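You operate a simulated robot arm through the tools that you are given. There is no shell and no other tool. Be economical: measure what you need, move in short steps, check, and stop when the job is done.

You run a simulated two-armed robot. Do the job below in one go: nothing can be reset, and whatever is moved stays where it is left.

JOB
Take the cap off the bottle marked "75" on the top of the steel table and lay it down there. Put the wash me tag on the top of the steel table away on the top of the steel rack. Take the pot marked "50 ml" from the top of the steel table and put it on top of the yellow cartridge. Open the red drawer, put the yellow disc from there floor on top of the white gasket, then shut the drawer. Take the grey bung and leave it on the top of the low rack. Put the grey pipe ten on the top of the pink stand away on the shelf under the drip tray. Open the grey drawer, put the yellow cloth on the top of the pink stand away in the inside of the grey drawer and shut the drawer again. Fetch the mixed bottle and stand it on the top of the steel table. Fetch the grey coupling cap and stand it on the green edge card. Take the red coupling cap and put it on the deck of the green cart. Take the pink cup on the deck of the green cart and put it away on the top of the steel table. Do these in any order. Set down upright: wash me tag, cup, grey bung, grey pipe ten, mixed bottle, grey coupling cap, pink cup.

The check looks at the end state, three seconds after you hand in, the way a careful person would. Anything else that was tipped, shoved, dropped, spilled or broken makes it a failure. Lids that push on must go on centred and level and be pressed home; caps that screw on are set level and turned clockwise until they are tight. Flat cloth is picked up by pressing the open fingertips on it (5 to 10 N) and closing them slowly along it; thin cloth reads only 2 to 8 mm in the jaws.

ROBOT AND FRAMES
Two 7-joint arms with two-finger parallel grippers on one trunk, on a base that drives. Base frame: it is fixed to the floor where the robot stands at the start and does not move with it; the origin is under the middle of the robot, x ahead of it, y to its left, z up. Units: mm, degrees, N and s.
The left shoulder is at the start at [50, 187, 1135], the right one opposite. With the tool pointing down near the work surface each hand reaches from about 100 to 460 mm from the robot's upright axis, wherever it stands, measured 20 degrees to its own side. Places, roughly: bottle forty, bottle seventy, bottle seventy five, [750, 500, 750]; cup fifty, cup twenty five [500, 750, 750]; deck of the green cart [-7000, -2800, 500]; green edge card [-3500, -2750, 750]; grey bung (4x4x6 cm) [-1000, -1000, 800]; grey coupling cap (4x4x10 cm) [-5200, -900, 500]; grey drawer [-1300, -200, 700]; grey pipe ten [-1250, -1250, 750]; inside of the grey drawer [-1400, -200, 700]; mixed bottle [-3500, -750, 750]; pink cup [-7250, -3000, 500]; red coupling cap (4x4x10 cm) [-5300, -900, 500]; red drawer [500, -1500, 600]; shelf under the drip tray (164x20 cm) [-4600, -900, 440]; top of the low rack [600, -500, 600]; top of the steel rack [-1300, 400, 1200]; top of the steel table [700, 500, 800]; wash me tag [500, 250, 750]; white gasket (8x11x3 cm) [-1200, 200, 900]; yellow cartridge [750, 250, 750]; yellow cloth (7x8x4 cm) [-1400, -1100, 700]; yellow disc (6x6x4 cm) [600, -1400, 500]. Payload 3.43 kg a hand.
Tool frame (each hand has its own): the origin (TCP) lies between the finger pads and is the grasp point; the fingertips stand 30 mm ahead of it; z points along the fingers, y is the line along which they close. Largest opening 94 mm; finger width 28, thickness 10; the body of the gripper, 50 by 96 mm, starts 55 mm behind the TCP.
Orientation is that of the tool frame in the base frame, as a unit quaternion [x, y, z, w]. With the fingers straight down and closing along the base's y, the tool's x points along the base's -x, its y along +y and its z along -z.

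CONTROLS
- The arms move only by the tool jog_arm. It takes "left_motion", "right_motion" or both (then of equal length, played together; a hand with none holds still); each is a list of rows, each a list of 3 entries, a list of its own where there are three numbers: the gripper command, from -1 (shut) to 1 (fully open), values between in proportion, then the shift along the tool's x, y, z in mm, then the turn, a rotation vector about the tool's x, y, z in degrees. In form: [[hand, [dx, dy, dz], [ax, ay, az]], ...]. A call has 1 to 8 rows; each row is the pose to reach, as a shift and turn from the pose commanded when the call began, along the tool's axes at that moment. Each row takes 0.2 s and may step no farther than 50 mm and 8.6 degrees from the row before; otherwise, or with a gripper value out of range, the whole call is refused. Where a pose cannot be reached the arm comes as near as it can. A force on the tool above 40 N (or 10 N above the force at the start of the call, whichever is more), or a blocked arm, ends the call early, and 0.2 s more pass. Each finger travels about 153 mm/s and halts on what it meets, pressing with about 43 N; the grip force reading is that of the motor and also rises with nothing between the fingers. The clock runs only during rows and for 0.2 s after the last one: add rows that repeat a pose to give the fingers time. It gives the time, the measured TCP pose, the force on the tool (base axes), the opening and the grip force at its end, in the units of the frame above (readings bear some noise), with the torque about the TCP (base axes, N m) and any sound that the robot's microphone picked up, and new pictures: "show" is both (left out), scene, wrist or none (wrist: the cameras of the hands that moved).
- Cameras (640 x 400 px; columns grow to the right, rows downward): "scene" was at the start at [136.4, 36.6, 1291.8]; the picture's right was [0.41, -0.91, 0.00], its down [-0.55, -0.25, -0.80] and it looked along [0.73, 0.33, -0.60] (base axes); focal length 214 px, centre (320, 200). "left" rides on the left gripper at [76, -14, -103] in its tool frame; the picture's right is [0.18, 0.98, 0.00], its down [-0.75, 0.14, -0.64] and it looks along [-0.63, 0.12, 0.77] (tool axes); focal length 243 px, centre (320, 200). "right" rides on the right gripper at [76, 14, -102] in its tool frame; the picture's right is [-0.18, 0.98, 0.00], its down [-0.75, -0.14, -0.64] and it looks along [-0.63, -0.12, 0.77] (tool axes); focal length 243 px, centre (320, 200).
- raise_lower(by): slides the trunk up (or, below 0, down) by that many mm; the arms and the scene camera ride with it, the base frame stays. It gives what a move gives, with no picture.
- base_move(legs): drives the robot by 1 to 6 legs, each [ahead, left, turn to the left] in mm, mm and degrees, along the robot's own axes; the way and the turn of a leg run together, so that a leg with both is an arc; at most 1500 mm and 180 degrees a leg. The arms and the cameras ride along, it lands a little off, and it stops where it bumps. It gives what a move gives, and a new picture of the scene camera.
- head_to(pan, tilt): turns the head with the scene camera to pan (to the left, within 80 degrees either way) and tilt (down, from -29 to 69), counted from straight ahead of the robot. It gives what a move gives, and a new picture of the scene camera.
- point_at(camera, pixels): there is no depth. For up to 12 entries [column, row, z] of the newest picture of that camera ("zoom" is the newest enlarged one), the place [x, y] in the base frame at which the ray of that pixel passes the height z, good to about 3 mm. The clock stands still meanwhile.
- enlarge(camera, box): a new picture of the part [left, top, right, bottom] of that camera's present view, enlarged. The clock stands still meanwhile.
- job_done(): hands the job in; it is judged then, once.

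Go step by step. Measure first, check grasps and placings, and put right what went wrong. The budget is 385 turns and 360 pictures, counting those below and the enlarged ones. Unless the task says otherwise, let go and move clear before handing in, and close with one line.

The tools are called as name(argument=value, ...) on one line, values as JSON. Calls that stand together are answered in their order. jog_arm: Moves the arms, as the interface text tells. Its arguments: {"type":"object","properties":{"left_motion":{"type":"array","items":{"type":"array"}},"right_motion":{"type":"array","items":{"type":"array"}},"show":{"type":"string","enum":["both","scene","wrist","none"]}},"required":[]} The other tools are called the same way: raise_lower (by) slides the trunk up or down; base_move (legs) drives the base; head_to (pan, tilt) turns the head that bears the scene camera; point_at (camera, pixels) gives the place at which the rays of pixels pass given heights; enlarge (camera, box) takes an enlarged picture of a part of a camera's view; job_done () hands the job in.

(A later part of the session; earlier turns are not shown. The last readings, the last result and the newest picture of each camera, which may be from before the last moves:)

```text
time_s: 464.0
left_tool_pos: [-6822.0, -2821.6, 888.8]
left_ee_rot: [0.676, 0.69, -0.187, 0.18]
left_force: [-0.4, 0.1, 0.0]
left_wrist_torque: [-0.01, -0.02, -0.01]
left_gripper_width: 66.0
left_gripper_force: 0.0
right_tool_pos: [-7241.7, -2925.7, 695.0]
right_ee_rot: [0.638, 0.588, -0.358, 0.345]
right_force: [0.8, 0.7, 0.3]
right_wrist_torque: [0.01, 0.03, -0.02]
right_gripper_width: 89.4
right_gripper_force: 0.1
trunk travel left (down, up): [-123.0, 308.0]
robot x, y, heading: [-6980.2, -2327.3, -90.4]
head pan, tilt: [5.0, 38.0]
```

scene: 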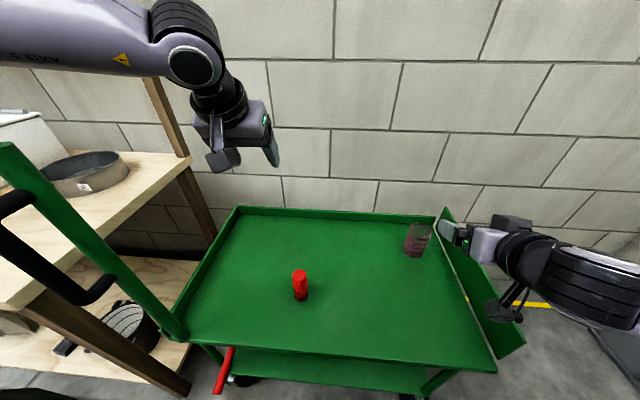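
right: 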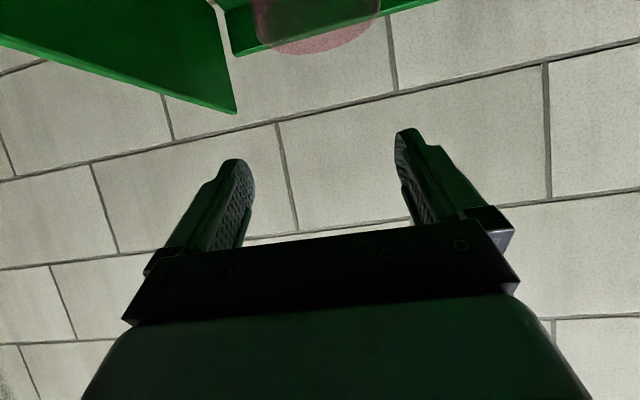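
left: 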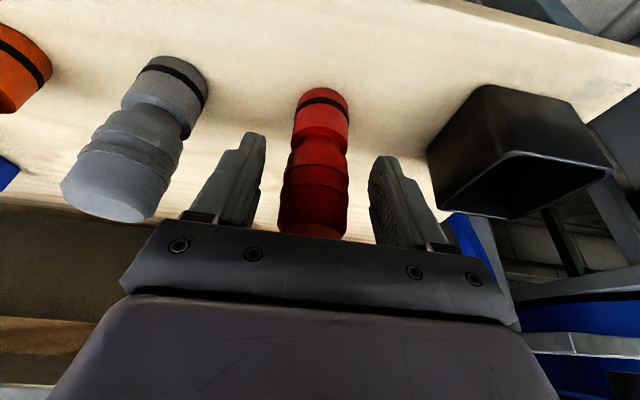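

The cup is ~12 mm to the tool's +y and just under the TCP. I correct and descend around it.

jog_arm(right_motion=[[0.9, [5, 12, -3], [0, 0, 0]], [0.9, [33, 12, 12], [0, 0, 0]], [0.9, [61, 12, 29], [0, 0, 0]], [0.9, [89, 12, 45], [0, 0, 0]], [0.9, [112, 12, 59], [0, 0, 0]], [0.9, [112, 12, 59], [0, 0, 0]]], show="wrist")

```text
time_s: 465.4
left_tool_pos: [-6822.0, -2822.7, 888.5]
left_ee_rot: [0.676, 0.69, -0.187, 0.179]
left_force: [-0.3, 0.1, 0.5]
left_wrist_torque: [-0.03, -0.02, 0.02]
left_gripper_width: 65.6
left_gripper_force: 0.1
right_tool_pos: [-7229.6, -2921.3, 691.6]
right_ee_rot: [0.637, 0.588, -0.359, 0.345]
right_force: [-0.5, -0.2, 0.4]
right_wrist_torque: [0.01, -0.03, -0.02]
right_gripper_width: 89.3
right_gripper_force: 0.0
right hand out of reach, approached as far as the arm can: row 2, 3, 4, 5, 6
trunk travel left (down, up): [-123.0, 308.0]
robot x, y, heading: [-6982.5, -2332.2, -90.3]
head pan, tilt: [5.0, 38.0]
```

right: 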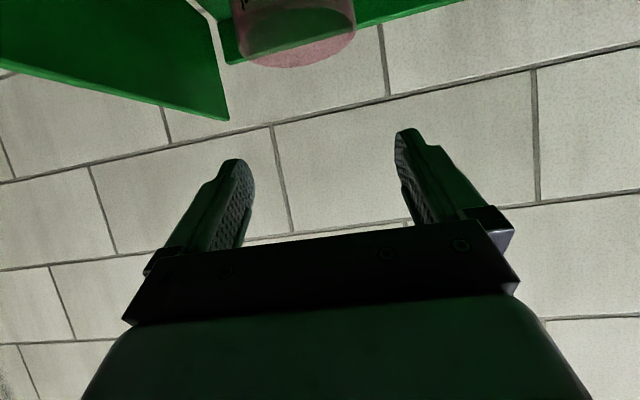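

The descent must come from the trunk, so I first raise the left arm well clear of the cart's handle pole, then lower the trunk.

jog_arm(left_motion=[[0.4, [-20, -15, -40], [0, 0, 0]], [0.4, [-40, -30, -80], [0, 0, 0]], [0.4, [-60, -40, -120], [0, 0, 0]], [0.4, [-80, -40, -160], [0, 0, 0]]], show="none")

raise_lower(by=-85)

jog_arm(right_motion=[[0.9, [0, 0, 0], [0, 0, 0]]], show="both")

```text
time_s: 466.4
left_tool_pos: [-6796.5, -2823.9, 1034.9]
left_ee_rot: [0.676, 0.69, -0.185, 0.18]
left_force: [-0.7, -0.5, -0.6]
left_wrist_torque: [0.06, 0.01, 0.0]
left_gripper_width: 66.0
left_gripper_force: 0.0
left hand out of reach, approached as far as the arm can: row 2, 3, 4
right_tool_pos: [-7229.9, -2921.8, 692.4]
right_ee_rot: [0.638, 0.588, -0.358, 0.345]
right_force: [0.0, -0.5, -0.3]
right_wrist_torque: [-0.01, 0.0, 0.03]
right_gripper_width: 89.2
right_gripper_force: 0.0
trunk travel left (down, up): [-123.0, 308.0]
robot x, y, heading: [-6985.3, -2330.5, -90.1]
head pan, tilt: [5.0, 38.0]
```

```text
time_s: 467.6
left_tool_pos: [-6797.4, -2819.8, 951.0]
left_ee_rot: [0.674, 0.69, -0.188, 0.182]
left_force: [0.9, -0.4, 0.0]
left_wrist_torque: [0.01, 0.0, 0.02]
left_gripper_width: 65.9
left_gripper_force: 0.0
right_tool_pos: [-7230.0, -2920.5, 606.8]
right_ee_rot: [0.637, 0.588, -0.359, 0.346]
right_force: [0.6, 0.5, -0.2]
right_wrist_torque: [0.0, 0.01, -0.01]
right_gripper_width: 89.4
right_gripper_force: 0.0
trunk travel left (down, up): [-38.0, 393.0]
robot x, y, heading: [-6983.4, -2330.4, -90.0]
head pan, tilt: [5.0, 38.0]
```

```text
time_s: 468.0
left_tool_pos: [-6797.0, -2820.2, 950.8]
left_ee_rot: [0.675, 0.69, -0.189, 0.181]
left_force: [-0.1, 1.4, 0.2]
left_wrist_torque: [0.01, -0.01, -0.04]
left_gripper_width: 66.1
left_gripper_force: 0.1
right_tool_pos: [-7230.2, -2919.8, 607.4]
right_ee_rot: [0.637, 0.588, -0.359, 0.346]
right_force: [0.1, 0.1, -0.2]
right_wrist_torque: [0.0, 0.01, 0.0]
right_gripper_width: 89.5
right_gripper_force: 0.1
trunk travel left (down, up): [-38.0, 393.0]
robot x, y, heading: [-6980.5, -2326.6, -89.9]
head pan, tilt: [5.0, 38.0]
```

scene: 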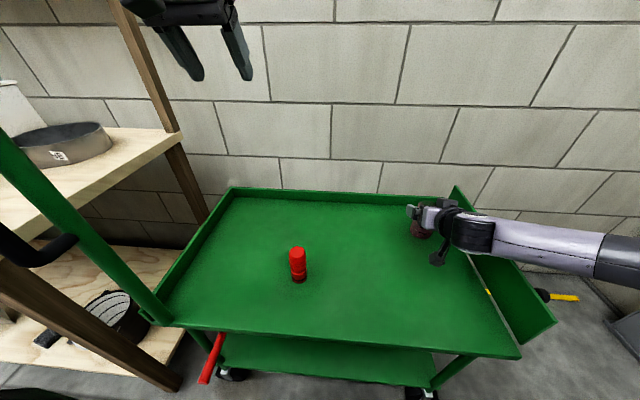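
right: 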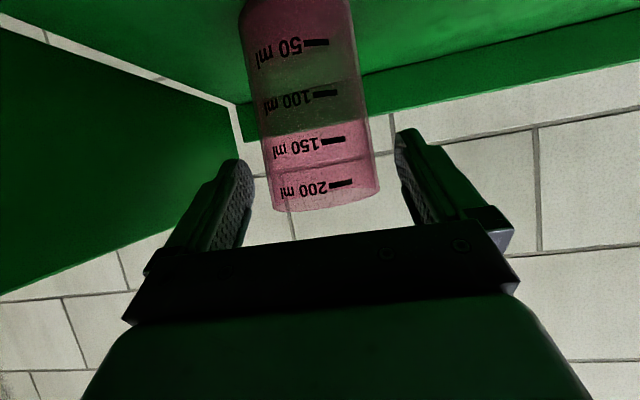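

Perfectly straddled. I lower 34 mm more and close gently.

raise_lower(by=-34)

jog_arm(right_motion=[[0.6, [0, 0, 0], [0, 0, 0]], [0.4, [0, 0, 0], [0, 0, 0]], [0.2, [0, 0, 0], [0, 0, 0]], [0.1, [0, 0, 0], [0, 0, 0]], [0.1, [0, 0, 0], [0, 0, 0]]], show="wrist")

```text
time_s: 468.8
left_tool_pos: [-6798.5, -2801.2, 956.9]
left_ee_rot: [0.666, 0.684, -0.219, 0.201]
left_force: [-0.2, 0.4, -0.5]
left_wrist_torque: [0.03, 0.0, 0.02]
left_gripper_width: 65.8
left_gripper_force: 0.0
right_tool_pos: [-7229.1, -2917.4, 583.4]
right_ee_rot: [0.635, 0.585, -0.361, 0.352]
right_force: [0.1, 0.9, -0.3]
right_wrist_torque: [0.03, 0.0, 0.01]
right_gripper_width: 89.3
right_gripper_force: 0.2
trunk travel left (down, up): [-4.0, 427.0]
robot x, y, heading: [-6980.0, -2331.0, -90.0]
head pan, tilt: [5.0, 38.0]
```

```text
time_s: 470.0
left_tool_pos: [-6799.1, -2801.2, 955.9]
left_ee_rot: [0.666, 0.683, -0.22, 0.202]
left_force: [-0.1, 0.7, 0.3]
left_wrist_torque: [0.0, 0.01, -0.01]
left_gripper_width: 65.8
left_gripper_force: 0.1
right_tool_pos: [-7231.7, -2916.6, 583.5]
right_ee_rot: [0.635, 0.585, -0.361, 0.352]
right_force: [0.6, -0.4, 0.2]
right_wrist_torque: [-0.01, 0.02, 0.02]
right_gripper_width: 58.9
right_gripper_force: 43.1
trunk travel left (down, up): [-4.0, 427.0]
robot x, y, heading: [-6985.6, -2329.2, -90.1]
head pan, tilt: [5.0, 38.0]
```

right: 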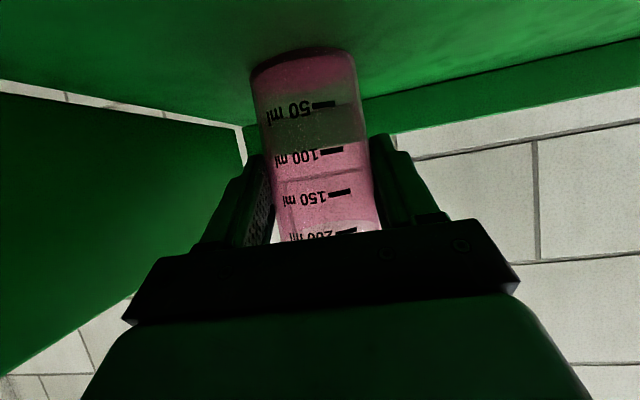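

Cup gripped (58.9 mm), bottom ≈74 mm below TCP. I lift gently and back away.

raise_lower(by=220)

base_move(legs=[[-400, 0, 0]])

```text
time_s: 472.3
left_tool_pos: [-6797.3, -2820.6, 1134.5]
left_ee_rot: [0.676, 0.69, -0.187, 0.181]
left_force: [0.0, -0.9, -0.1]
left_wrist_torque: [-0.02, -0.01, 0.04]
left_gripper_width: 65.8
left_gripper_force: 0.0
right_tool_pos: [-7230.6, -2920.5, 792.5]
right_ee_rot: [0.638, 0.588, -0.358, 0.344]
right_force: [0.8, 0.9, -0.6]
right_wrist_torque: [0.03, -0.03, 0.0]
right_gripper_width: 58.8
right_gripper_force: 42.6
trunk travel left (down, up): [-224.0, 207.0]
robot x, y, heading: [-6982.9, -2327.6, -90.3]
head pan, tilt: [5.0, 38.0]
```

```text
time_s: 474.8
left_tool_pos: [-6796.7, -2427.5, 1135.1]
left_ee_rot: [0.675, 0.69, -0.186, 0.181]
left_force: [0.1, 0.1, -0.2]
left_wrist_torque: [-0.02, 0.05, 0.0]
left_gripper_width: 66.1
left_gripper_force: 0.1
right_tool_pos: [-7229.9, -2528.2, 791.8]
right_ee_rot: [0.638, 0.588, -0.359, 0.344]
right_force: [-0.1, 0.2, -0.8]
right_wrist_torque: [0.01, 0.01, 0.03]
right_gripper_width: 58.8
right_gripper_force: 43.3
trunk travel left (down, up): [-224.0, 207.0]
robot x, y, heading: [-6981.5, -1933.5, -90.0]
head pan, tilt: [5.0, 38.0]
```

scene: 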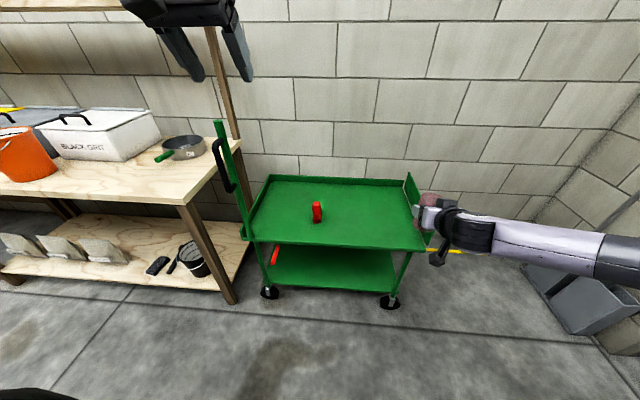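

Now pull the right hand (cup) back and up, and lower the left hand, before going for the grey cap.

jog_arm(left_motion=[[0.4, [10, 20, 40], [0, 2, 0]], [0.4, [25, 35, 80], [0, 4, 0]], [0.4, [40, 35, 120], [0, 6, 0]], [0.4, [55, 35, 160], [0, 8, 0]], [0.4, [75, 35, 200], [0, 10, 0]], [0.4, [90, 35, 240], [0, 10, 0]]], right_motion=[[0.1, [-9, 0, -35], [0, 0, 0]], [0.1, [-18, 0, -70], [0, 0, 0]], [0.1, [-27, 0, -105], [0, 0, 0]], [0.1, [-36, 0, -140], [0, 0, 0]], [0.1, [-45, 0, -175], [0, 0, 0]], [0.1, [-51, 0, -206], [0, 0, 0]]], show="none")

base_move(legs=[[0, 1000, 0], [0, 0, 180], [0, -985, 0], [380, 0, 0]])

```text
time_s: 476.2
left_tool_pos: [-6766.5, -2472.8, 880.1]
left_ee_rot: [0.689, 0.704, -0.128, 0.119]
left_force: [0.1, -0.4, -0.5]
left_wrist_torque: [0.0, 0.01, 0.02]
left_gripper_width: 65.7
left_gripper_force: 0.1
right_tool_pos: [-7221.9, -2375.7, 940.1]
right_ee_rot: [0.637, 0.589, -0.359, 0.344]
right_force: [1.1, -0.5, -0.4]
right_wrist_torque: [0.02, -0.02, -0.01]
right_gripper_width: 58.6
right_gripper_force: 42.9
trunk travel left (down, up): [-224.0, 207.0]
robot x, y, heading: [-6983.4, -1934.5, -90.0]
head pan, tilt: [5.0, 38.0]
```

```text
time_s: 495.5
left_tool_pos: [-5167.6, -1034.2, 880.3]
left_ee_rot: [0.697, -0.696, -0.118, -0.129]
left_force: [-0.2, 0.7, -0.6]
left_wrist_torque: [-0.03, -0.01, 0.01]
left_gripper_width: 65.5
left_gripper_force: 0.1
right_tool_pos: [-4712.9, -1138.7, 940.3]
right_ee_rot: [-0.583, 0.643, 0.342, 0.361]
right_force: [-0.7, 1.0, 0.1]
right_wrist_torque: [0.0, 0.02, 0.01]
right_gripper_width: 58.4
right_gripper_force: 42.7
trunk travel left (down, up): [-224.0, 207.0]
robot x, y, heading: [-4958.2, -1575.3, 88.5]
head pan, tilt: [5.0, 38.0]
```

scene: 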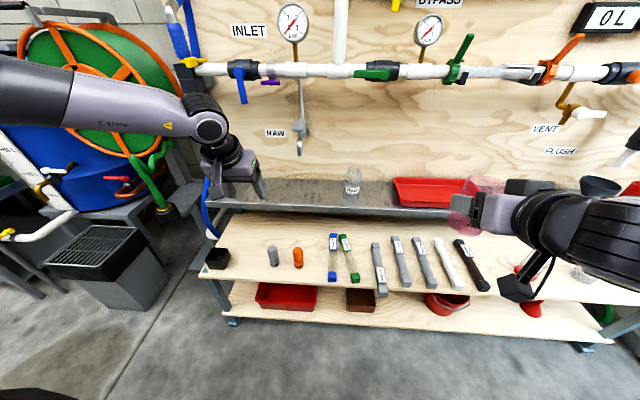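

I square up, go ahead 92 mm, and lower the trunk over the grey cap.

base_move(legs=[[95, 0, 1.5]])

raise_lower(by=-215)

jog_arm(left_motion=[[0.4, [8, 0, 24], [0, 0, 0]], [0.4, [17, 0, 47], [0, 0, 0]], [0.4, [26, 0, 71], [0, 0, 0]]], show="wrist")

```text
time_s: 496.7
left_tool_pos: [-5182.3, -944.9, 879.9]
left_ee_rot: [0.707, -0.685, -0.12, -0.126]
left_force: [0.5, -0.6, 0.2]
left_wrist_torque: [0.01, 0.03, 0.0]
left_gripper_width: 65.6
left_gripper_force: 0.1
right_tool_pos: [-4723.7, -1037.5, 938.7]
right_ee_rot: [-0.591, 0.635, 0.347, 0.357]
right_force: [0.5, 0.0, -0.8]
right_wrist_torque: [-0.01, 0.01, 0.0]
right_gripper_width: 58.6
right_gripper_force: 42.6
trunk travel left (down, up): [-224.0, 207.0]
robot x, y, heading: [-4959.9, -1478.7, 90.5]
head pan, tilt: [5.0, 38.0]
```

scene: 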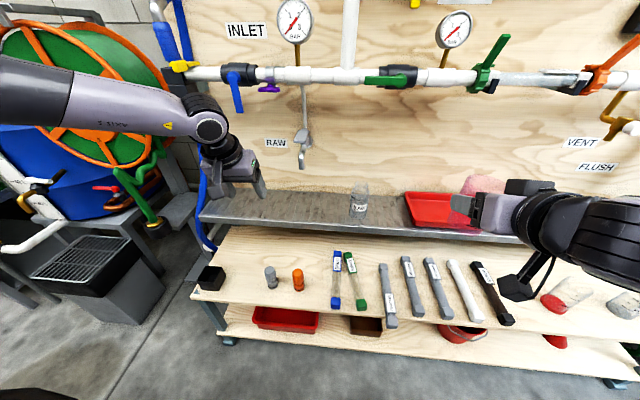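

```text
time_s: 498.9
left_tool_pos: [-5181.0, -945.9, 666.0]
left_ee_rot: [0.707, -0.685, -0.121, -0.127]
left_force: [0.1, 0.2, 0.2]
left_wrist_torque: [0.03, 0.01, 0.0]
left_gripper_width: 65.5
left_gripper_force: 0.0
right_tool_pos: [-4724.1, -1038.4, 724.9]
right_ee_rot: [-0.592, 0.635, 0.346, 0.357]
right_force: [-0.3, -0.5, -0.3]
right_wrist_torque: [-0.04, 0.0, 0.0]
right_gripper_width: 58.1
right_gripper_force: 43.4
trunk travel left (down, up): [-9.0, 422.0]
robot x, y, heading: [-4959.1, -1475.7, 90.4]
head pan, tilt: [5.0, 38.0]
```

```text
time_s: 499.8
left_tool_pos: [-5180.2, -945.1, 589.9]
left_ee_rot: [0.706, -0.686, -0.12, -0.127]
left_force: [-0.6, 0.0, -1.1]
left_wrist_torque: [0.02, 0.01, -0.01]
left_gripper_width: 65.7
left_gripper_force: 0.0
right_tool_pos: [-4723.6, -1037.1, 725.4]
right_ee_rot: [-0.592, 0.635, 0.346, 0.357]
right_force: [0.7, -0.1, -0.6]
right_wrist_torque: [-0.02, 0.01, 0.01]
right_gripper_width: 58.2
right_gripper_force: 43.1
trunk travel left (down, up): [-9.0, 422.0]
robot x, y, heading: [-4956.5, -1481.1, 90.3]
head pan, tilt: [5.0, 38.0]
```

left: 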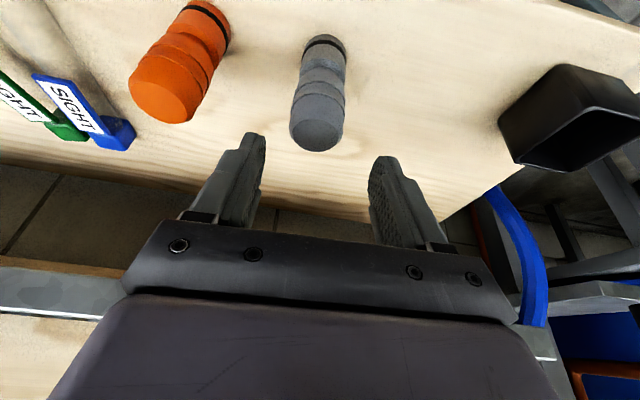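

point_at(camera="left", pixels=[[316, 132, 540], [326, 42, 440]])

```text
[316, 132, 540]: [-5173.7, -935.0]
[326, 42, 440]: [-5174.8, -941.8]
```

jog_arm(left_motion=[[0.4, [-1, -6, 10], [0, 0, 0]], [0.4, [10, -6, 40], [0, 0, 0]], [0.4, [22, -6, 66], [0, 0, 0]], [0.4, [22, -6, 66], [0, 0, 0]], [0, [22, -6, 66], [0, 0, 0]], [-0.3, [22, -6, 66], [0, 0, 0]], [-0.5, [22, -6, 66], [0, 0, 0]], [-0.5, [22, -6, 66], [0, 0, 0]]], show="wrist")

```text
time_s: 501.6
left_tool_pos: [-5193.6, -962.9, 539.1]
left_ee_rot: [0.706, -0.686, -0.12, -0.127]
left_force: [-0.3, 1.4, 0.8]
left_wrist_torque: [-0.01, 0.03, 0.03]
left_gripper_width: 34.3
left_gripper_force: 43.4
left hand out of reach, approached as far as the arm can: row 1, 2, 3, 4, 5, 6, 7, 8
right_tool_pos: [-4724.4, -1038.0, 724.2]
right_ee_rot: [-0.591, 0.635, 0.347, 0.357]
right_force: [0.0, -0.1, -0.2]
right_wrist_torque: [0.03, 0.02, 0.0]
right_gripper_width: 58.2
right_gripper_force: 43.4
trunk travel left (down, up): [-9.0, 422.0]
robot x, y, heading: [-4963.2, -1480.3, 90.5]
head pan, tilt: [5.0, 38.0]
```

left: 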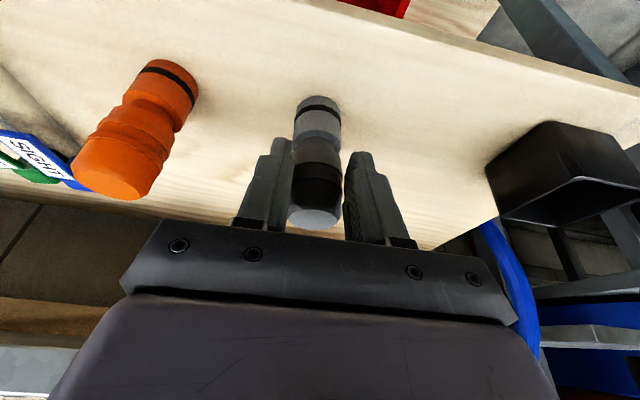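

It was short of reach and gripped the cap off-centre; I reopen, rise, bring the base 55 mm closer, and redo it.

jog_arm(left_motion=[[0, [0, 0, 0], [0, 0, 0]], [0.4, [0, 0, 0], [0, 0, 0]], [0.4, [-9, 0, -24], [0, 0, 0]], [0.4, [-18, 0, -48], [0, 0, 0]]], show="none")

base_move(legs=[[60, 0, -0.4]])

jog_arm(left_motion=[[0.4, [0, 0, 0], [0, 0, 0]]], show="wrist")

```text
time_s: 502.6
left_tool_pos: [-5194.9, -964.8, 589.7]
left_ee_rot: [0.707, -0.686, -0.121, -0.126]
left_force: [0.0, 0.2, 0.4]
left_wrist_torque: [-0.03, 0.02, 0.01]
left_gripper_width: 65.7
left_gripper_force: 0.0
right_tool_pos: [-4723.3, -1038.7, 725.6]
right_ee_rot: [-0.592, 0.634, 0.347, 0.356]
right_force: [-0.5, 0.3, 0.1]
right_wrist_torque: [0.01, -0.03, -0.01]
right_gripper_width: 58.2
right_gripper_force: 42.6
trunk travel left (down, up): [-9.0, 422.0]
robot x, y, heading: [-4958.9, -1479.2, 90.5]
head pan, tilt: [5.0, 38.0]
```

```text
time_s: 503.5
left_tool_pos: [-5191.2, -902.3, 590.0]
left_ee_rot: [0.704, -0.688, -0.119, -0.127]
left_force: [-0.4, 0.3, 0.4]
left_wrist_torque: [-0.03, 0.0, 0.01]
left_gripper_width: 65.7
left_gripper_force: 0.0
right_tool_pos: [-4721.8, -979.0, 725.0]
right_ee_rot: [-0.59, 0.636, 0.346, 0.358]
right_force: [0.3, 0.2, -0.3]
right_wrist_torque: [-0.01, 0.0, 0.0]
right_gripper_width: 58.3
right_gripper_force: 43.1
trunk travel left (down, up): [-9.0, 422.0]
robot x, y, heading: [-4961.4, -1422.4, 90.3]
head pan, tilt: [5.0, 38.0]
```

scene: 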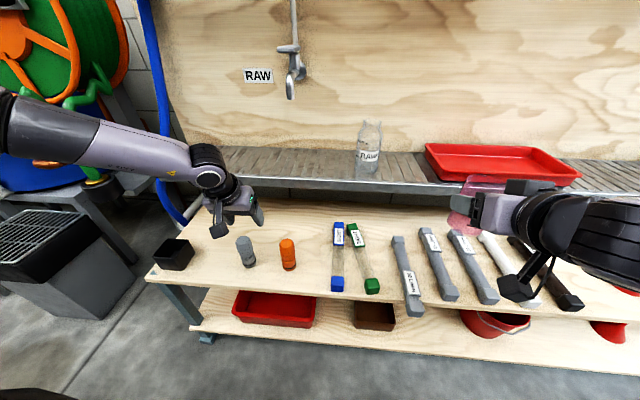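

```text
time_s: 503.9
left_tool_pos: [-5190.1, -901.9, 591.0]
left_ee_rot: [0.705, -0.688, -0.119, -0.127]
left_force: [0.6, 0.2, 0.4]
left_wrist_torque: [0.0, -0.01, 0.0]
left_gripper_width: 66.1
left_gripper_force: 0.0
right_tool_pos: [-4721.5, -979.5, 724.5]
right_ee_rot: [-0.589, 0.637, 0.346, 0.358]
right_force: [0.7, -0.5, -0.6]
right_wrist_torque: [-0.01, 0.01, 0.0]
right_gripper_width: 58.2
right_gripper_force: 43.2
trunk travel left (down, up): [-9.0, 422.0]
robot x, y, heading: [-4960.6, -1418.4, 90.0]
head pan, tilt: [5.0, 38.0]
```

left: 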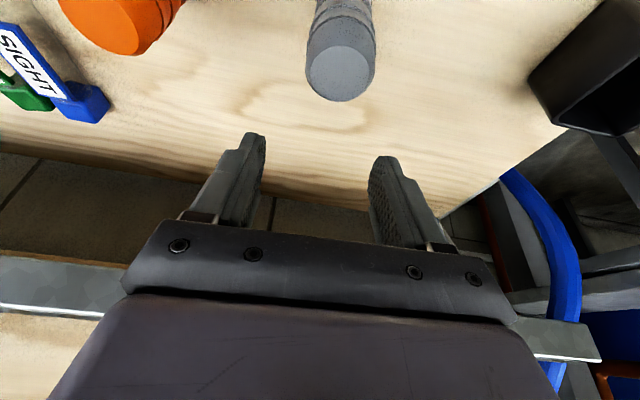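

point_at(camera="left", pixels=[[341, 74, 540]])

```text
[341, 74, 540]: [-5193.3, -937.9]
```

Cap now at (-5193,-938). I move back 41 mm over it, descend, and close.

jog_arm(left_motion=[[0.4, [20, 3, -7], [0, 0, 0]], [0.4, [38, 3, -14], [0, 0, 0]], [0.4, [50, 3, 19], [0, 0, 0]], [0.4, [61, 3, 50], [0, 0, 0]], [0.4, [61, 3, 50], [0, 0, 0]]], show="wrist")

```text
time_s: 505.1
left_tool_pos: [-5191.7, -940.5, 522.6]
left_ee_rot: [0.704, -0.688, -0.119, -0.128]
left_force: [-0.4, 0.4, -0.2]
left_wrist_torque: [0.02, -0.01, 0.0]
left_gripper_width: 65.4
left_gripper_force: 0.0
right_tool_pos: [-4721.1, -980.1, 726.1]
right_ee_rot: [-0.589, 0.637, 0.345, 0.358]
right_force: [-1.4, -0.5, -1.3]
right_wrist_torque: [0.0, 0.0, 0.0]
right_gripper_width: 58.2
right_gripper_force: 43.0
trunk travel left (down, up): [-9.0, 422.0]
robot x, y, heading: [-4956.7, -1419.0, 90.0]
head pan, tilt: [5.0, 38.0]
```

left: 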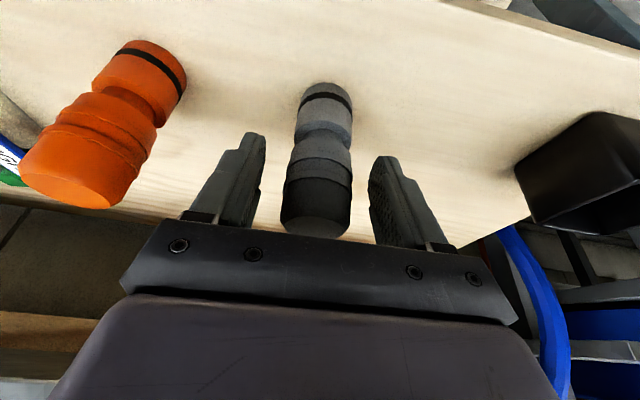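

Centred. Close and lift.

jog_arm(left_motion=[[0.1, [0, 0, 0], [0, 0, 0]], [-0.2, [0, 0, 0], [0, 0, 0]], [-0.4, [0, 0, 0], [0, 0, 0]], [-0.4, [0, 0, 0], [0, 0, 0]]], show="none")

raise_lower(by=400)

base_move(legs=[[-480, 0, 0], [0, 0, -180]])

```text
time_s: 506.1
left_tool_pos: [-5191.6, -940.7, 522.2]
left_ee_rot: [0.704, -0.688, -0.12, -0.128]
left_force: [-0.2, 0.0, 0.4]
left_wrist_torque: [-0.02, -0.01, 0.0]
left_gripper_width: 40.2
left_gripper_force: 42.8
right_tool_pos: [-4721.6, -979.1, 724.5]
right_ee_rot: [-0.589, 0.638, 0.344, 0.358]
right_force: [-0.3, 0.1, -0.3]
right_wrist_torque: [0.0, -0.01, 0.0]
right_gripper_width: 58.2
right_gripper_force: 43.3
trunk travel left (down, up): [-9.0, 422.0]
robot x, y, heading: [-4960.3, -1419.1, 90.2]
head pan, tilt: [5.0, 38.0]
```

```text
time_s: 509.9
left_tool_pos: [-5191.6, -940.5, 922.4]
left_ee_rot: [0.704, -0.689, -0.12, -0.127]
left_force: [0.5, -0.2, -1.0]
left_wrist_torque: [-0.01, -0.03, 0.04]
left_gripper_width: 39.8
left_gripper_force: 42.7
right_tool_pos: [-4721.6, -979.7, 1124.7]
right_ee_rot: [-0.589, 0.637, 0.345, 0.358]
right_force: [0.3, 0.1, 0.2]
right_wrist_torque: [0.0, 0.01, 0.02]
right_gripper_width: 57.9
right_gripper_force: 42.6
trunk travel left (down, up): [-409.0, 22.0]
robot x, y, heading: [-4956.5, -1421.0, 90.1]
head pan, tilt: [5.0, 38.0]
```

```text
time_s: 520.1
left_tool_pos: [-4728.3, -2379.2, 923.1]
left_ee_rot: [0.688, 0.704, -0.127, 0.121]
left_force: [0.7, 0.4, -0.6]
left_wrist_torque: [0.02, -0.02, 0.01]
left_gripper_width: 40.0
left_gripper_force: 43.1
right_tool_pos: [-5197.5, -2338.9, 1125.5]
right_ee_rot: [0.637, 0.589, -0.359, 0.345]
right_force: [0.2, 0.0, -0.7]
right_wrist_torque: [0.0, -0.02, -0.02]
right_gripper_width: 58.3
right_gripper_force: 42.9
trunk travel left (down, up): [-409.0, 22.0]
robot x, y, heading: [-4956.9, -1899.4, -90.1]
head pan, tilt: [5.0, 38.0]
```

scene: 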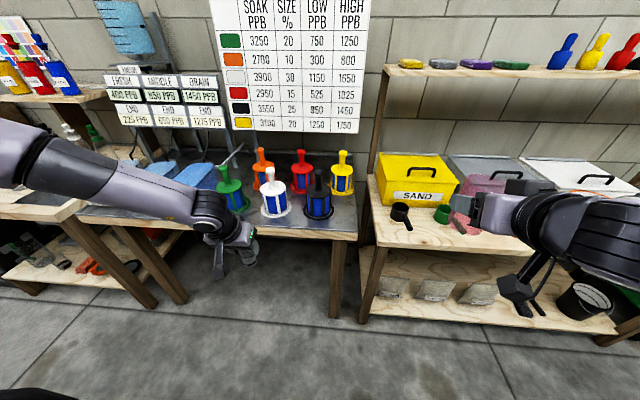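

Both objects held. I drive left (toward +x) to the green edge card's area on the bench.

base_move(legs=[[0, 1180, 0]])

enlarge(camera="scene", box=[150, 120, 480, 320])

```text
time_s: 526.1
left_tool_pos: [-3553.3, -2377.4, 922.8]
left_ee_rot: [0.687, 0.705, -0.127, 0.12]
left_force: [0.8, -0.1, -1.2]
left_wrist_torque: [0.0, 0.03, -0.03]
left_gripper_width: 40.3
left_gripper_force: 43.4
right_tool_pos: [-4023.0, -2338.3, 1124.8]
right_ee_rot: [0.636, 0.59, -0.358, 0.345]
right_force: [-0.1, 0.4, -0.2]
right_wrist_torque: [0.01, 0.01, -0.02]
right_gripper_width: 57.8
right_gripper_force: 42.2
trunk travel left (down, up): [-409.0, 22.0]
robot x, y, heading: [-3784.2, -1898.4, -89.7]
head pan, tilt: [5.0, 38.0]
```

scene: 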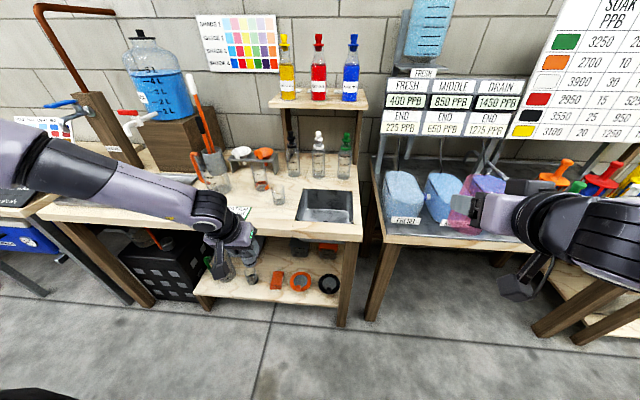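

```text
1.94 times, centred on (315, 220) of scene
```

zoom: 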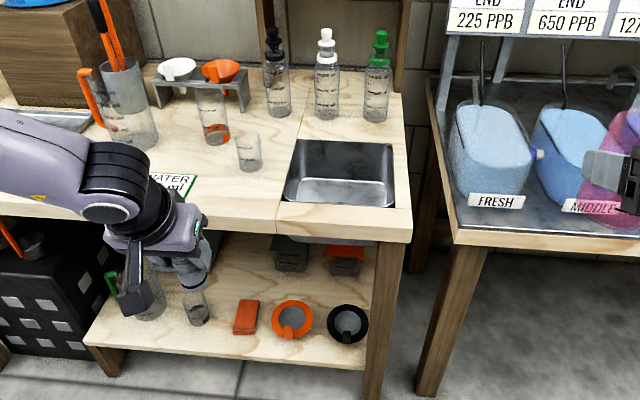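

The card is the white, green-edged one at (238,212), partly behind the hand. I move the left hand aside to see it.

jog_arm(left_motion=[[-0.4, [0, 40, -10], [0, 0, 0]], [-0.4, [0, 80, -20], [0, 0, 0]], [-0.4, [0, 120, -20], [0, 0, 0]], [-0.4, [0, 120, -20], [0, 0, 0]]], show="none")

enlarge(camera="scene", box=[160, 140, 360, 270])

```text
time_s: 527.1
left_tool_pos: [-3433.6, -2366.0, 938.8]
left_ee_rot: [0.687, 0.705, -0.127, 0.12]
left_force: [-0.6, 0.1, -0.6]
left_wrist_torque: [-0.01, 0.02, 0.01]
left_gripper_width: 40.2
left_gripper_force: 43.2
right_tool_pos: [-4024.8, -2339.6, 1124.9]
right_ee_rot: [0.636, 0.59, -0.357, 0.346]
right_force: [-0.2, 0.4, 0.4]
right_wrist_torque: [-0.01, -0.02, 0.02]
right_gripper_width: 58.1
right_gripper_force: 42.8
trunk travel left (down, up): [-409.0, 22.0]
robot x, y, heading: [-3787.6, -1897.1, -89.8]
head pan, tilt: [5.0, 38.0]
```

```text
3.08 times, centred on (260, 205) of scene
```

zoom: 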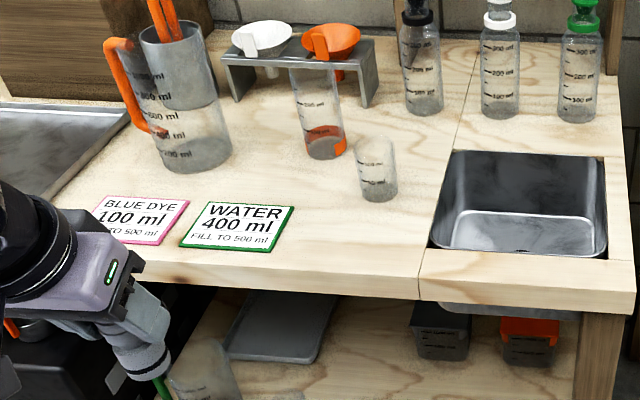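

I measure the card centre and the bench height.

point_at(camera="scene", pixels=[[341, 326, 0], [361, 236, 700], [361, 236, 750], [361, 236, 800], [233.4, 213.8, 750], [233.4, 213.8, 780], [214.5, 219.6, 750], [251.5, 206.6, 750]])

jog_arm(left_motion=[[-0.4, [0, 0, 0], [0, 0, 0]]], show="wrist")

```text
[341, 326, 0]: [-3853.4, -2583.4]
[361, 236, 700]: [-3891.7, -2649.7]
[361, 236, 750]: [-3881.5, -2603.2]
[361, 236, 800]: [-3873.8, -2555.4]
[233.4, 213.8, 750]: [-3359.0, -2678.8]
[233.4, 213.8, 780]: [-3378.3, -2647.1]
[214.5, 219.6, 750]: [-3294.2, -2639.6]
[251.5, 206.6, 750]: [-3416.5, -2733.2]
```

```text
time_s: 527.5
left_tool_pos: [-3433.3, -2367.0, 940.6]
left_ee_rot: [0.688, 0.705, -0.127, 0.12]
left_force: [0.8, 0.2, -0.5]
left_wrist_torque: [0.02, -0.01, 0.0]
left_gripper_width: 40.0
left_gripper_force: 43.0
right_tool_pos: [-4025.1, -2339.3, 1125.1]
right_ee_rot: [0.637, 0.59, -0.358, 0.345]
right_force: [0.2, 0.3, 0.2]
right_wrist_torque: [0.0, 0.01, 0.0]
right_gripper_width: 58.1
right_gripper_force: 43.0
trunk travel left (down, up): [-409.0, 22.0]
robot x, y, heading: [-3782.7, -1898.3, -89.7]
head pan, tilt: [5.0, 38.0]
```

left: 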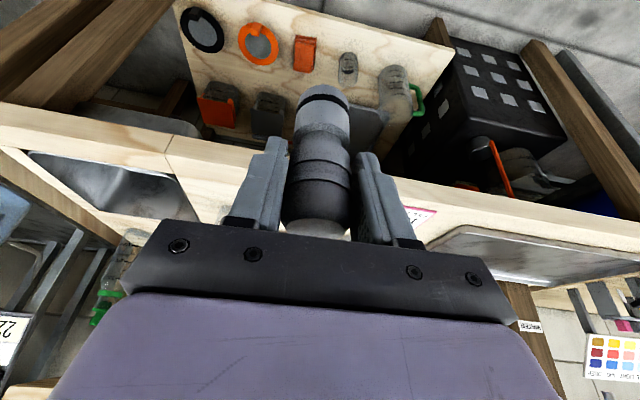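

I approach: left 63, ahead 285, then re-measure with parallax.

base_move(legs=[[0, 63, 0], [280, 0, 0]])

enlarge(camera="scene", box=[140, 180, 360, 320])

```text
time_s: 530.0
left_tool_pos: [-3370.9, -2646.1, 939.8]
left_ee_rot: [0.688, 0.704, -0.127, 0.119]
left_force: [0.4, 0.0, -0.8]
left_wrist_torque: [0.03, -0.02, -0.03]
left_gripper_width: 39.8
left_gripper_force: 42.9
right_tool_pos: [-3960.1, -2618.6, 1125.1]
right_ee_rot: [0.636, 0.59, -0.358, 0.346]
right_force: [0.2, -0.6, 0.0]
right_wrist_torque: [0.0, 0.0, 0.01]
right_gripper_width: 58.2
right_gripper_force: 42.8
trunk travel left (down, up): [-409.0, 22.0]
robot x, y, heading: [-3723.9, -2178.0, -90.3]
head pan, tilt: [5.0, 38.0]
```

scene: 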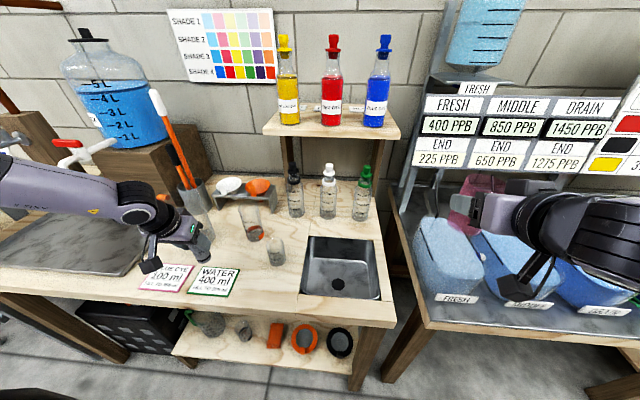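

```text
2.86 times, centred on (250, 250) of scene
```

zoom: 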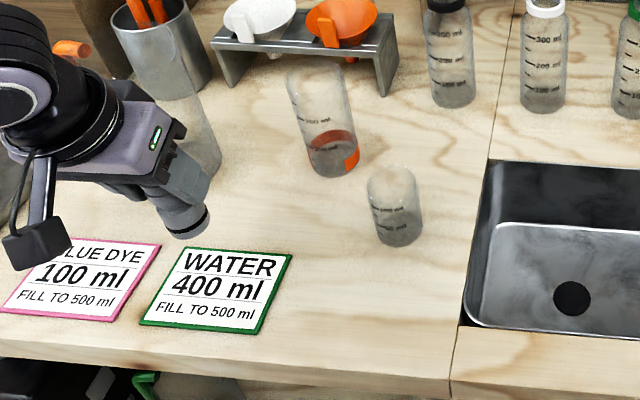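

point_at(camera="scene", pixels=[[214.3, 281.5, 750], [214.3, 281.5, 780], [214.3, 281.5, 800], [214.3, 281.5, 820], [196, 297, 780], [228, 296.5, 780]])

```text
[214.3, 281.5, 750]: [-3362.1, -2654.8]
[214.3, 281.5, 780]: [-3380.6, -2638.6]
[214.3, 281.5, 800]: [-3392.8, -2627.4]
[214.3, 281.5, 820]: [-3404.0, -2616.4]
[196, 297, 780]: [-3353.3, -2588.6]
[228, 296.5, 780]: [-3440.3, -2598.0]
```

Card centre (-3390,-2630), bench z≈796. I align the left hand, raise the right (cup) to compensate, then lower by trunk.

jog_arm(left_motion=[[-0.4, [9, -10, -3], [0, 0, 0]], [-0.4, [18, -19, -7], [0, 0, 0]], [-0.4, [18, -19, -7], [0, 0, 0]], [-0.4, [18, -19, -7], [0, 0, 0]]], right_motion=[[0.1, [-10, 0, -23], [0, 0, 0]], [0.1, [-20, 0, -46], [0, 0, 0]], [0.1, [-30, 0, -70], [0, 0, 0]], [0.1, [-38, 0, -92], [0, 0, 0]]], show="none")

raise_lower(by=-50)

enlarge(camera="scene", box=[140, 200, 300, 320])

```text
time_s: 531.0
left_tool_pos: [-3390.7, -2626.9, 939.9]
left_ee_rot: [0.688, 0.704, -0.127, 0.12]
left_force: [-0.2, -0.4, -0.1]
left_wrist_torque: [-0.01, 0.0, 0.0]
left_gripper_width: 40.0
left_gripper_force: 42.4
right_tool_pos: [-3953.0, -2574.9, 1215.7]
right_ee_rot: [0.637, 0.59, -0.357, 0.344]
right_force: [-0.4, 0.9, 0.4]
right_wrist_torque: [-0.02, -0.05, 0.0]
right_gripper_width: 58.1
right_gripper_force: 42.3
right hand out of reach, approached as far as the arm can: row 2, 3, 4
trunk travel left (down, up): [-409.0, 22.0]
robot x, y, heading: [-3724.0, -2177.2, -89.7]
head pan, tilt: [5.0, 38.0]
```

```text
time_s: 532.0
left_tool_pos: [-3389.5, -2626.8, 890.1]
left_ee_rot: [0.688, 0.704, -0.127, 0.12]
left_force: [0.2, 0.4, -0.3]
left_wrist_torque: [0.01, 0.0, 0.04]
left_gripper_width: 39.9
left_gripper_force: 43.1
right_tool_pos: [-3955.1, -2574.5, 1164.9]
right_ee_rot: [0.637, 0.589, -0.358, 0.345]
right_force: [-0.4, -0.5, -1.4]
right_wrist_torque: [0.03, -0.02, 0.02]
right_gripper_width: 58.0
right_gripper_force: 43.3
trunk travel left (down, up): [-359.0, 72.0]
robot x, y, heading: [-3722.0, -2179.4, -89.8]
head pan, tilt: [5.0, 38.0]
```

```text
3.33 times, centred on (220, 260) of scene
```

zoom: 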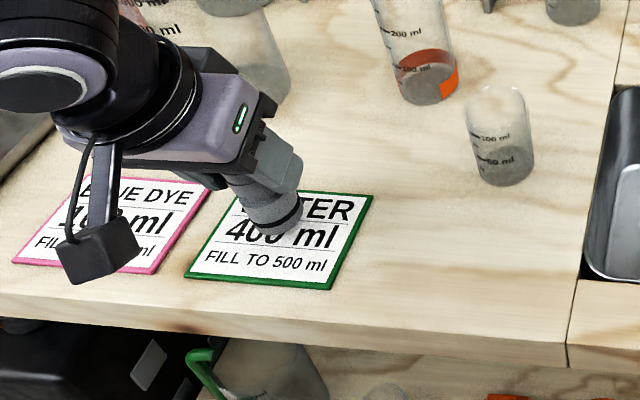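

The cap is right over the card. Creep down.

raise_lower(by=-7)

raise_lower(by=-4)

```text
time_s: 532.5
left_tool_pos: [-3389.8, -2627.5, 883.5]
left_ee_rot: [0.687, 0.705, -0.127, 0.12]
left_force: [0.7, 0.6, 0.2]
left_wrist_torque: [0.01, -0.02, 0.0]
left_gripper_width: 40.1
left_gripper_force: 43.3
right_tool_pos: [-3954.4, -2576.4, 1157.9]
right_ee_rot: [0.637, 0.589, -0.358, 0.344]
right_force: [-0.4, 1.6, -0.8]
right_wrist_torque: [-0.02, -0.02, -0.01]
right_gripper_width: 58.1
right_gripper_force: 43.0
trunk travel left (down, up): [-352.0, 79.0]
robot x, y, heading: [-3723.0, -2176.1, -90.0]
head pan, tilt: [5.0, 38.0]
```

```text
time_s: 533.1
left_tool_pos: [-3390.4, -2627.2, 880.0]
left_ee_rot: [0.688, 0.705, -0.127, 0.119]
left_force: [-0.1, 0.9, -1.8]
left_wrist_torque: [0.02, 0.01, -0.02]
left_gripper_width: 40.0
left_gripper_force: 43.3
right_tool_pos: [-3954.9, -2576.5, 1153.5]
right_ee_rot: [0.637, 0.59, -0.357, 0.345]
right_force: [-0.3, 0.1, -1.1]
right_wrist_torque: [-0.01, -0.03, 0.01]
right_gripper_width: 58.0
right_gripper_force: 42.5
trunk travel left (down, up): [-348.0, 83.0]
robot x, y, heading: [-3723.2, -2176.4, -89.8]
head pan, tilt: [5.0, 38.0]
```

raise_lower(by=-3)

raise_lower(by=-3)

```text
time_s: 533.6
left_tool_pos: [-3389.8, -2627.9, 876.9]
left_ee_rot: [0.688, 0.704, -0.127, 0.12]
left_force: [1.3, 0.9, 1.9]
left_wrist_torque: [0.0, -0.06, 0.0]
left_gripper_width: 39.9
left_gripper_force: 42.9
right_tool_pos: [-3953.6, -2575.8, 1151.0]
right_ee_rot: [0.637, 0.59, -0.357, 0.344]
right_force: [0.2, 0.1, -0.3]
right_wrist_torque: [0.01, 0.01, 0.01]
right_gripper_width: 58.1
right_gripper_force: 43.1
trunk travel left (down, up): [-345.0, 86.0]
robot x, y, heading: [-3720.2, -2177.4, -89.9]
head pan, tilt: [5.0, 38.0]
```

```text
time_s: 534.1
left_tool_pos: [-3389.5, -2627.7, 875.2]
left_ee_rot: [0.688, 0.704, -0.128, 0.122]
left_force: [1.6, 1.5, 15.7]
left_wrist_torque: [-0.06, -0.29, 0.06]
left_gripper_width: 40.0
left_gripper_force: 43.2
right_tool_pos: [-3954.6, -2574.2, 1149.2]
right_ee_rot: [0.637, 0.59, -0.357, 0.346]
right_force: [-0.6, -0.4, -0.4]
right_wrist_torque: [0.03, 0.01, 0.0]
right_gripper_width: 58.1
right_gripper_force: 42.7
trunk travel left (down, up): [-342.0, 89.0]
robot x, y, heading: [-3724.7, -2177.1, -90.1]
head pan, tilt: [5.0, 38.0]
```

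Contact (16 N). Release and rise.

jog_arm(left_motion=[[-0.1, [0, 0, 0], [0, 0, 0]], [0.1, [0, 0, 0], [0, 0, 0]], [0.4, [0, 0, 0], [0, 0, 0]], [0.4, [-8, 0, -22], [0, 0, 0]], [0.4, [-24, 0, -65], [0, 0, 0]], [0.4, [-40, 0, -110], [0, 0, 0]]], show="none")

raise_lower(by=60)

base_move(legs=[[-300, 0, 0]])

```text
time_s: 535.5
left_tool_pos: [-3385.5, -2626.9, 990.7]
left_ee_rot: [0.688, 0.705, -0.127, 0.119]
left_force: [0.0, 0.5, 0.1]
left_wrist_torque: [0.02, -0.02, -0.01]
left_gripper_width: 65.7
left_gripper_force: 0.0
right_tool_pos: [-3955.1, -2575.5, 1148.1]
right_ee_rot: [0.637, 0.59, -0.358, 0.345]
right_force: [-0.1, -0.6, -0.1]
right_wrist_torque: [0.0, -0.02, 0.0]
right_gripper_width: 58.2
right_gripper_force: 42.7
trunk travel left (down, up): [-342.0, 89.0]
robot x, y, heading: [-3722.5, -2175.2, -89.8]
head pan, tilt: [5.0, 38.0]
```

```text
time_s: 536.5
left_tool_pos: [-3386.8, -2627.9, 1050.3]
left_ee_rot: [0.688, 0.705, -0.127, 0.12]
left_force: [0.7, 0.4, 0.2]
left_wrist_torque: [0.0, 0.01, 0.03]
left_gripper_width: 65.9
left_gripper_force: 0.1
right_tool_pos: [-3953.9, -2575.7, 1206.2]
right_ee_rot: [0.637, 0.59, -0.357, 0.345]
right_force: [0.3, 1.2, -1.3]
right_wrist_torque: [0.02, 0.01, 0.0]
right_gripper_width: 58.2
right_gripper_force: 43.2
trunk travel left (down, up): [-402.0, 29.0]
robot x, y, heading: [-3724.7, -2179.2, -89.9]
head pan, tilt: [5.0, 38.0]
```

```text
time_s: 538.6
left_tool_pos: [-3388.4, -2324.8, 1050.6]
left_ee_rot: [0.689, 0.703, -0.127, 0.119]
left_force: [0.4, -0.5, -1.0]
left_wrist_torque: [0.0, -0.02, 0.03]
left_gripper_width: 65.9
left_gripper_force: 0.1
right_tool_pos: [-3955.4, -2271.5, 1208.1]
right_ee_rot: [0.638, 0.589, -0.357, 0.345]
right_force: [0.0, 0.9, 0.2]
right_wrist_torque: [0.01, 0.03, -0.01]
right_gripper_width: 58.1
right_gripper_force: 43.0
trunk travel left (down, up): [-402.0, 29.0]
robot x, y, heading: [-3722.9, -1874.7, -90.4]
head pan, tilt: [5.0, 38.0]
```

scene: 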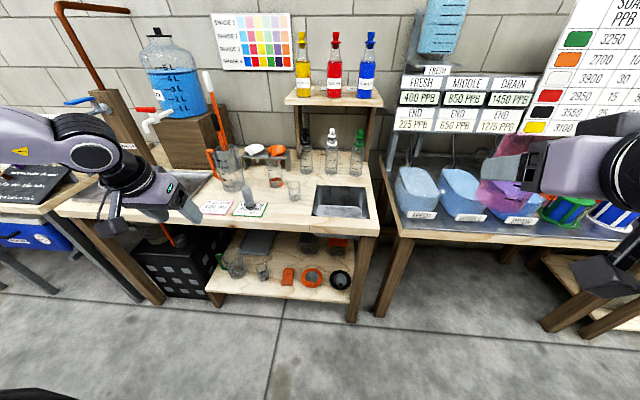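

The grey cap stands on the card. Next the mixed bottle: I turn to face +y and look.

base_move(legs=[[0, 250, 0], [0, 0, 180]])

enlarge(camera="scene", box=[220, 100, 480, 300])

```text
time_s: 547.7
left_tool_pos: [-3806.2, -1421.7, 1050.6]
left_ee_rot: [0.704, -0.688, -0.12, -0.128]
left_force: [-1.2, -0.1, 0.7]
left_wrist_torque: [0.01, -0.01, 0.01]
left_gripper_width: 66.0
left_gripper_force: 0.1
right_tool_pos: [-3239.0, -1475.6, 1208.8]
right_ee_rot: [-0.59, 0.637, 0.345, 0.357]
right_force: [-1.2, 0.1, -0.8]
right_wrist_torque: [0.0, 0.03, 0.01]
right_gripper_width: 57.9
right_gripper_force: 43.1
trunk travel left (down, up): [-402.0, 29.0]
robot x, y, heading: [-3471.5, -1872.5, 90.2]
head pan, tilt: [5.0, 38.0]
```

scene: 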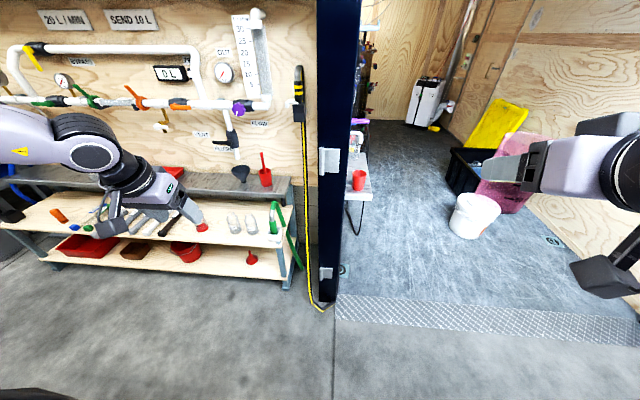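

```text
2.00 times, centred on (350, 200) of scene
```

zoom: 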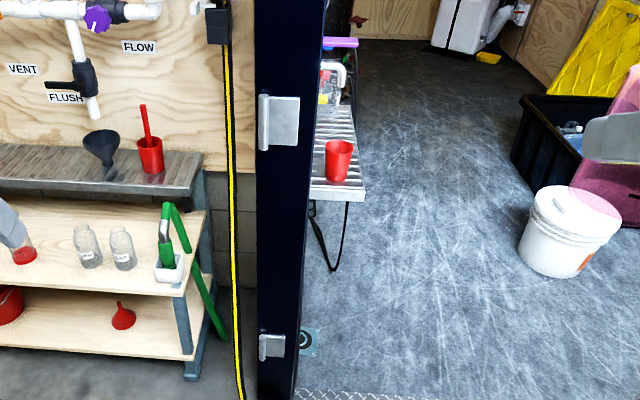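

The bottle's bench is inside the bay behind the dark post. I measure the bench edge, cup, bucket and threshold.

point_at(camera="scene", pixels=[[372, 198, 740], [359, 188, 760], [462, 237, 20], [480, 205, 20], [322, 308, 0], [340, 308, 10], [640, 320, 10], [355, 130, 750], [450, 205, 20]])

head_to(pan=-20, tilt=30)

```text
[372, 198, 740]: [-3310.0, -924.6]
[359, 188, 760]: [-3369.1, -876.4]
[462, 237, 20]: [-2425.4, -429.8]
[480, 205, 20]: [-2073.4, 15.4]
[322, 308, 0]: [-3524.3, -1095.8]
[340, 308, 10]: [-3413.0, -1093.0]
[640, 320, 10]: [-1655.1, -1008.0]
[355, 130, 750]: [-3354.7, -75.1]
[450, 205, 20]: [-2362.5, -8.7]
```

```text
time_s: 548.6
left_tool_pos: [-3806.3, -1423.7, 1050.3]
left_ee_rot: [0.704, -0.688, -0.119, -0.127]
left_force: [-0.1, 1.7, 0.0]
left_wrist_torque: [-0.01, -0.04, -0.03]
left_gripper_width: 65.9
left_gripper_force: 0.1
right_tool_pos: [-3238.3, -1475.6, 1207.6]
right_ee_rot: [-0.59, 0.637, 0.345, 0.358]
right_force: [0.3, -0.8, -0.5]
right_wrist_torque: [0.0, 0.0, 0.0]
right_gripper_width: 58.0
right_gripper_force: 42.5
trunk travel left (down, up): [-402.0, 29.0]
robot x, y, heading: [-3471.8, -1873.7, 89.9]
head pan, tilt: [-20.0, 30.0]
```

scene: 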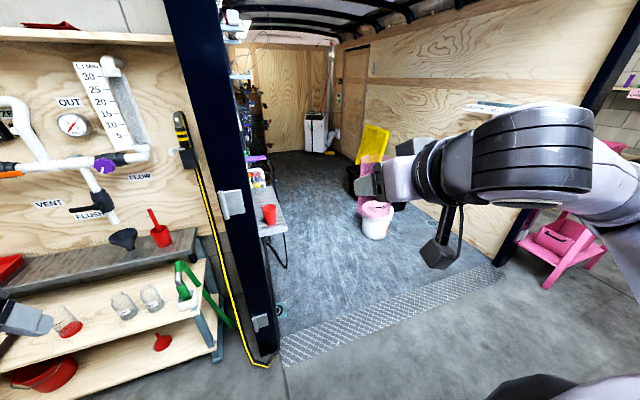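

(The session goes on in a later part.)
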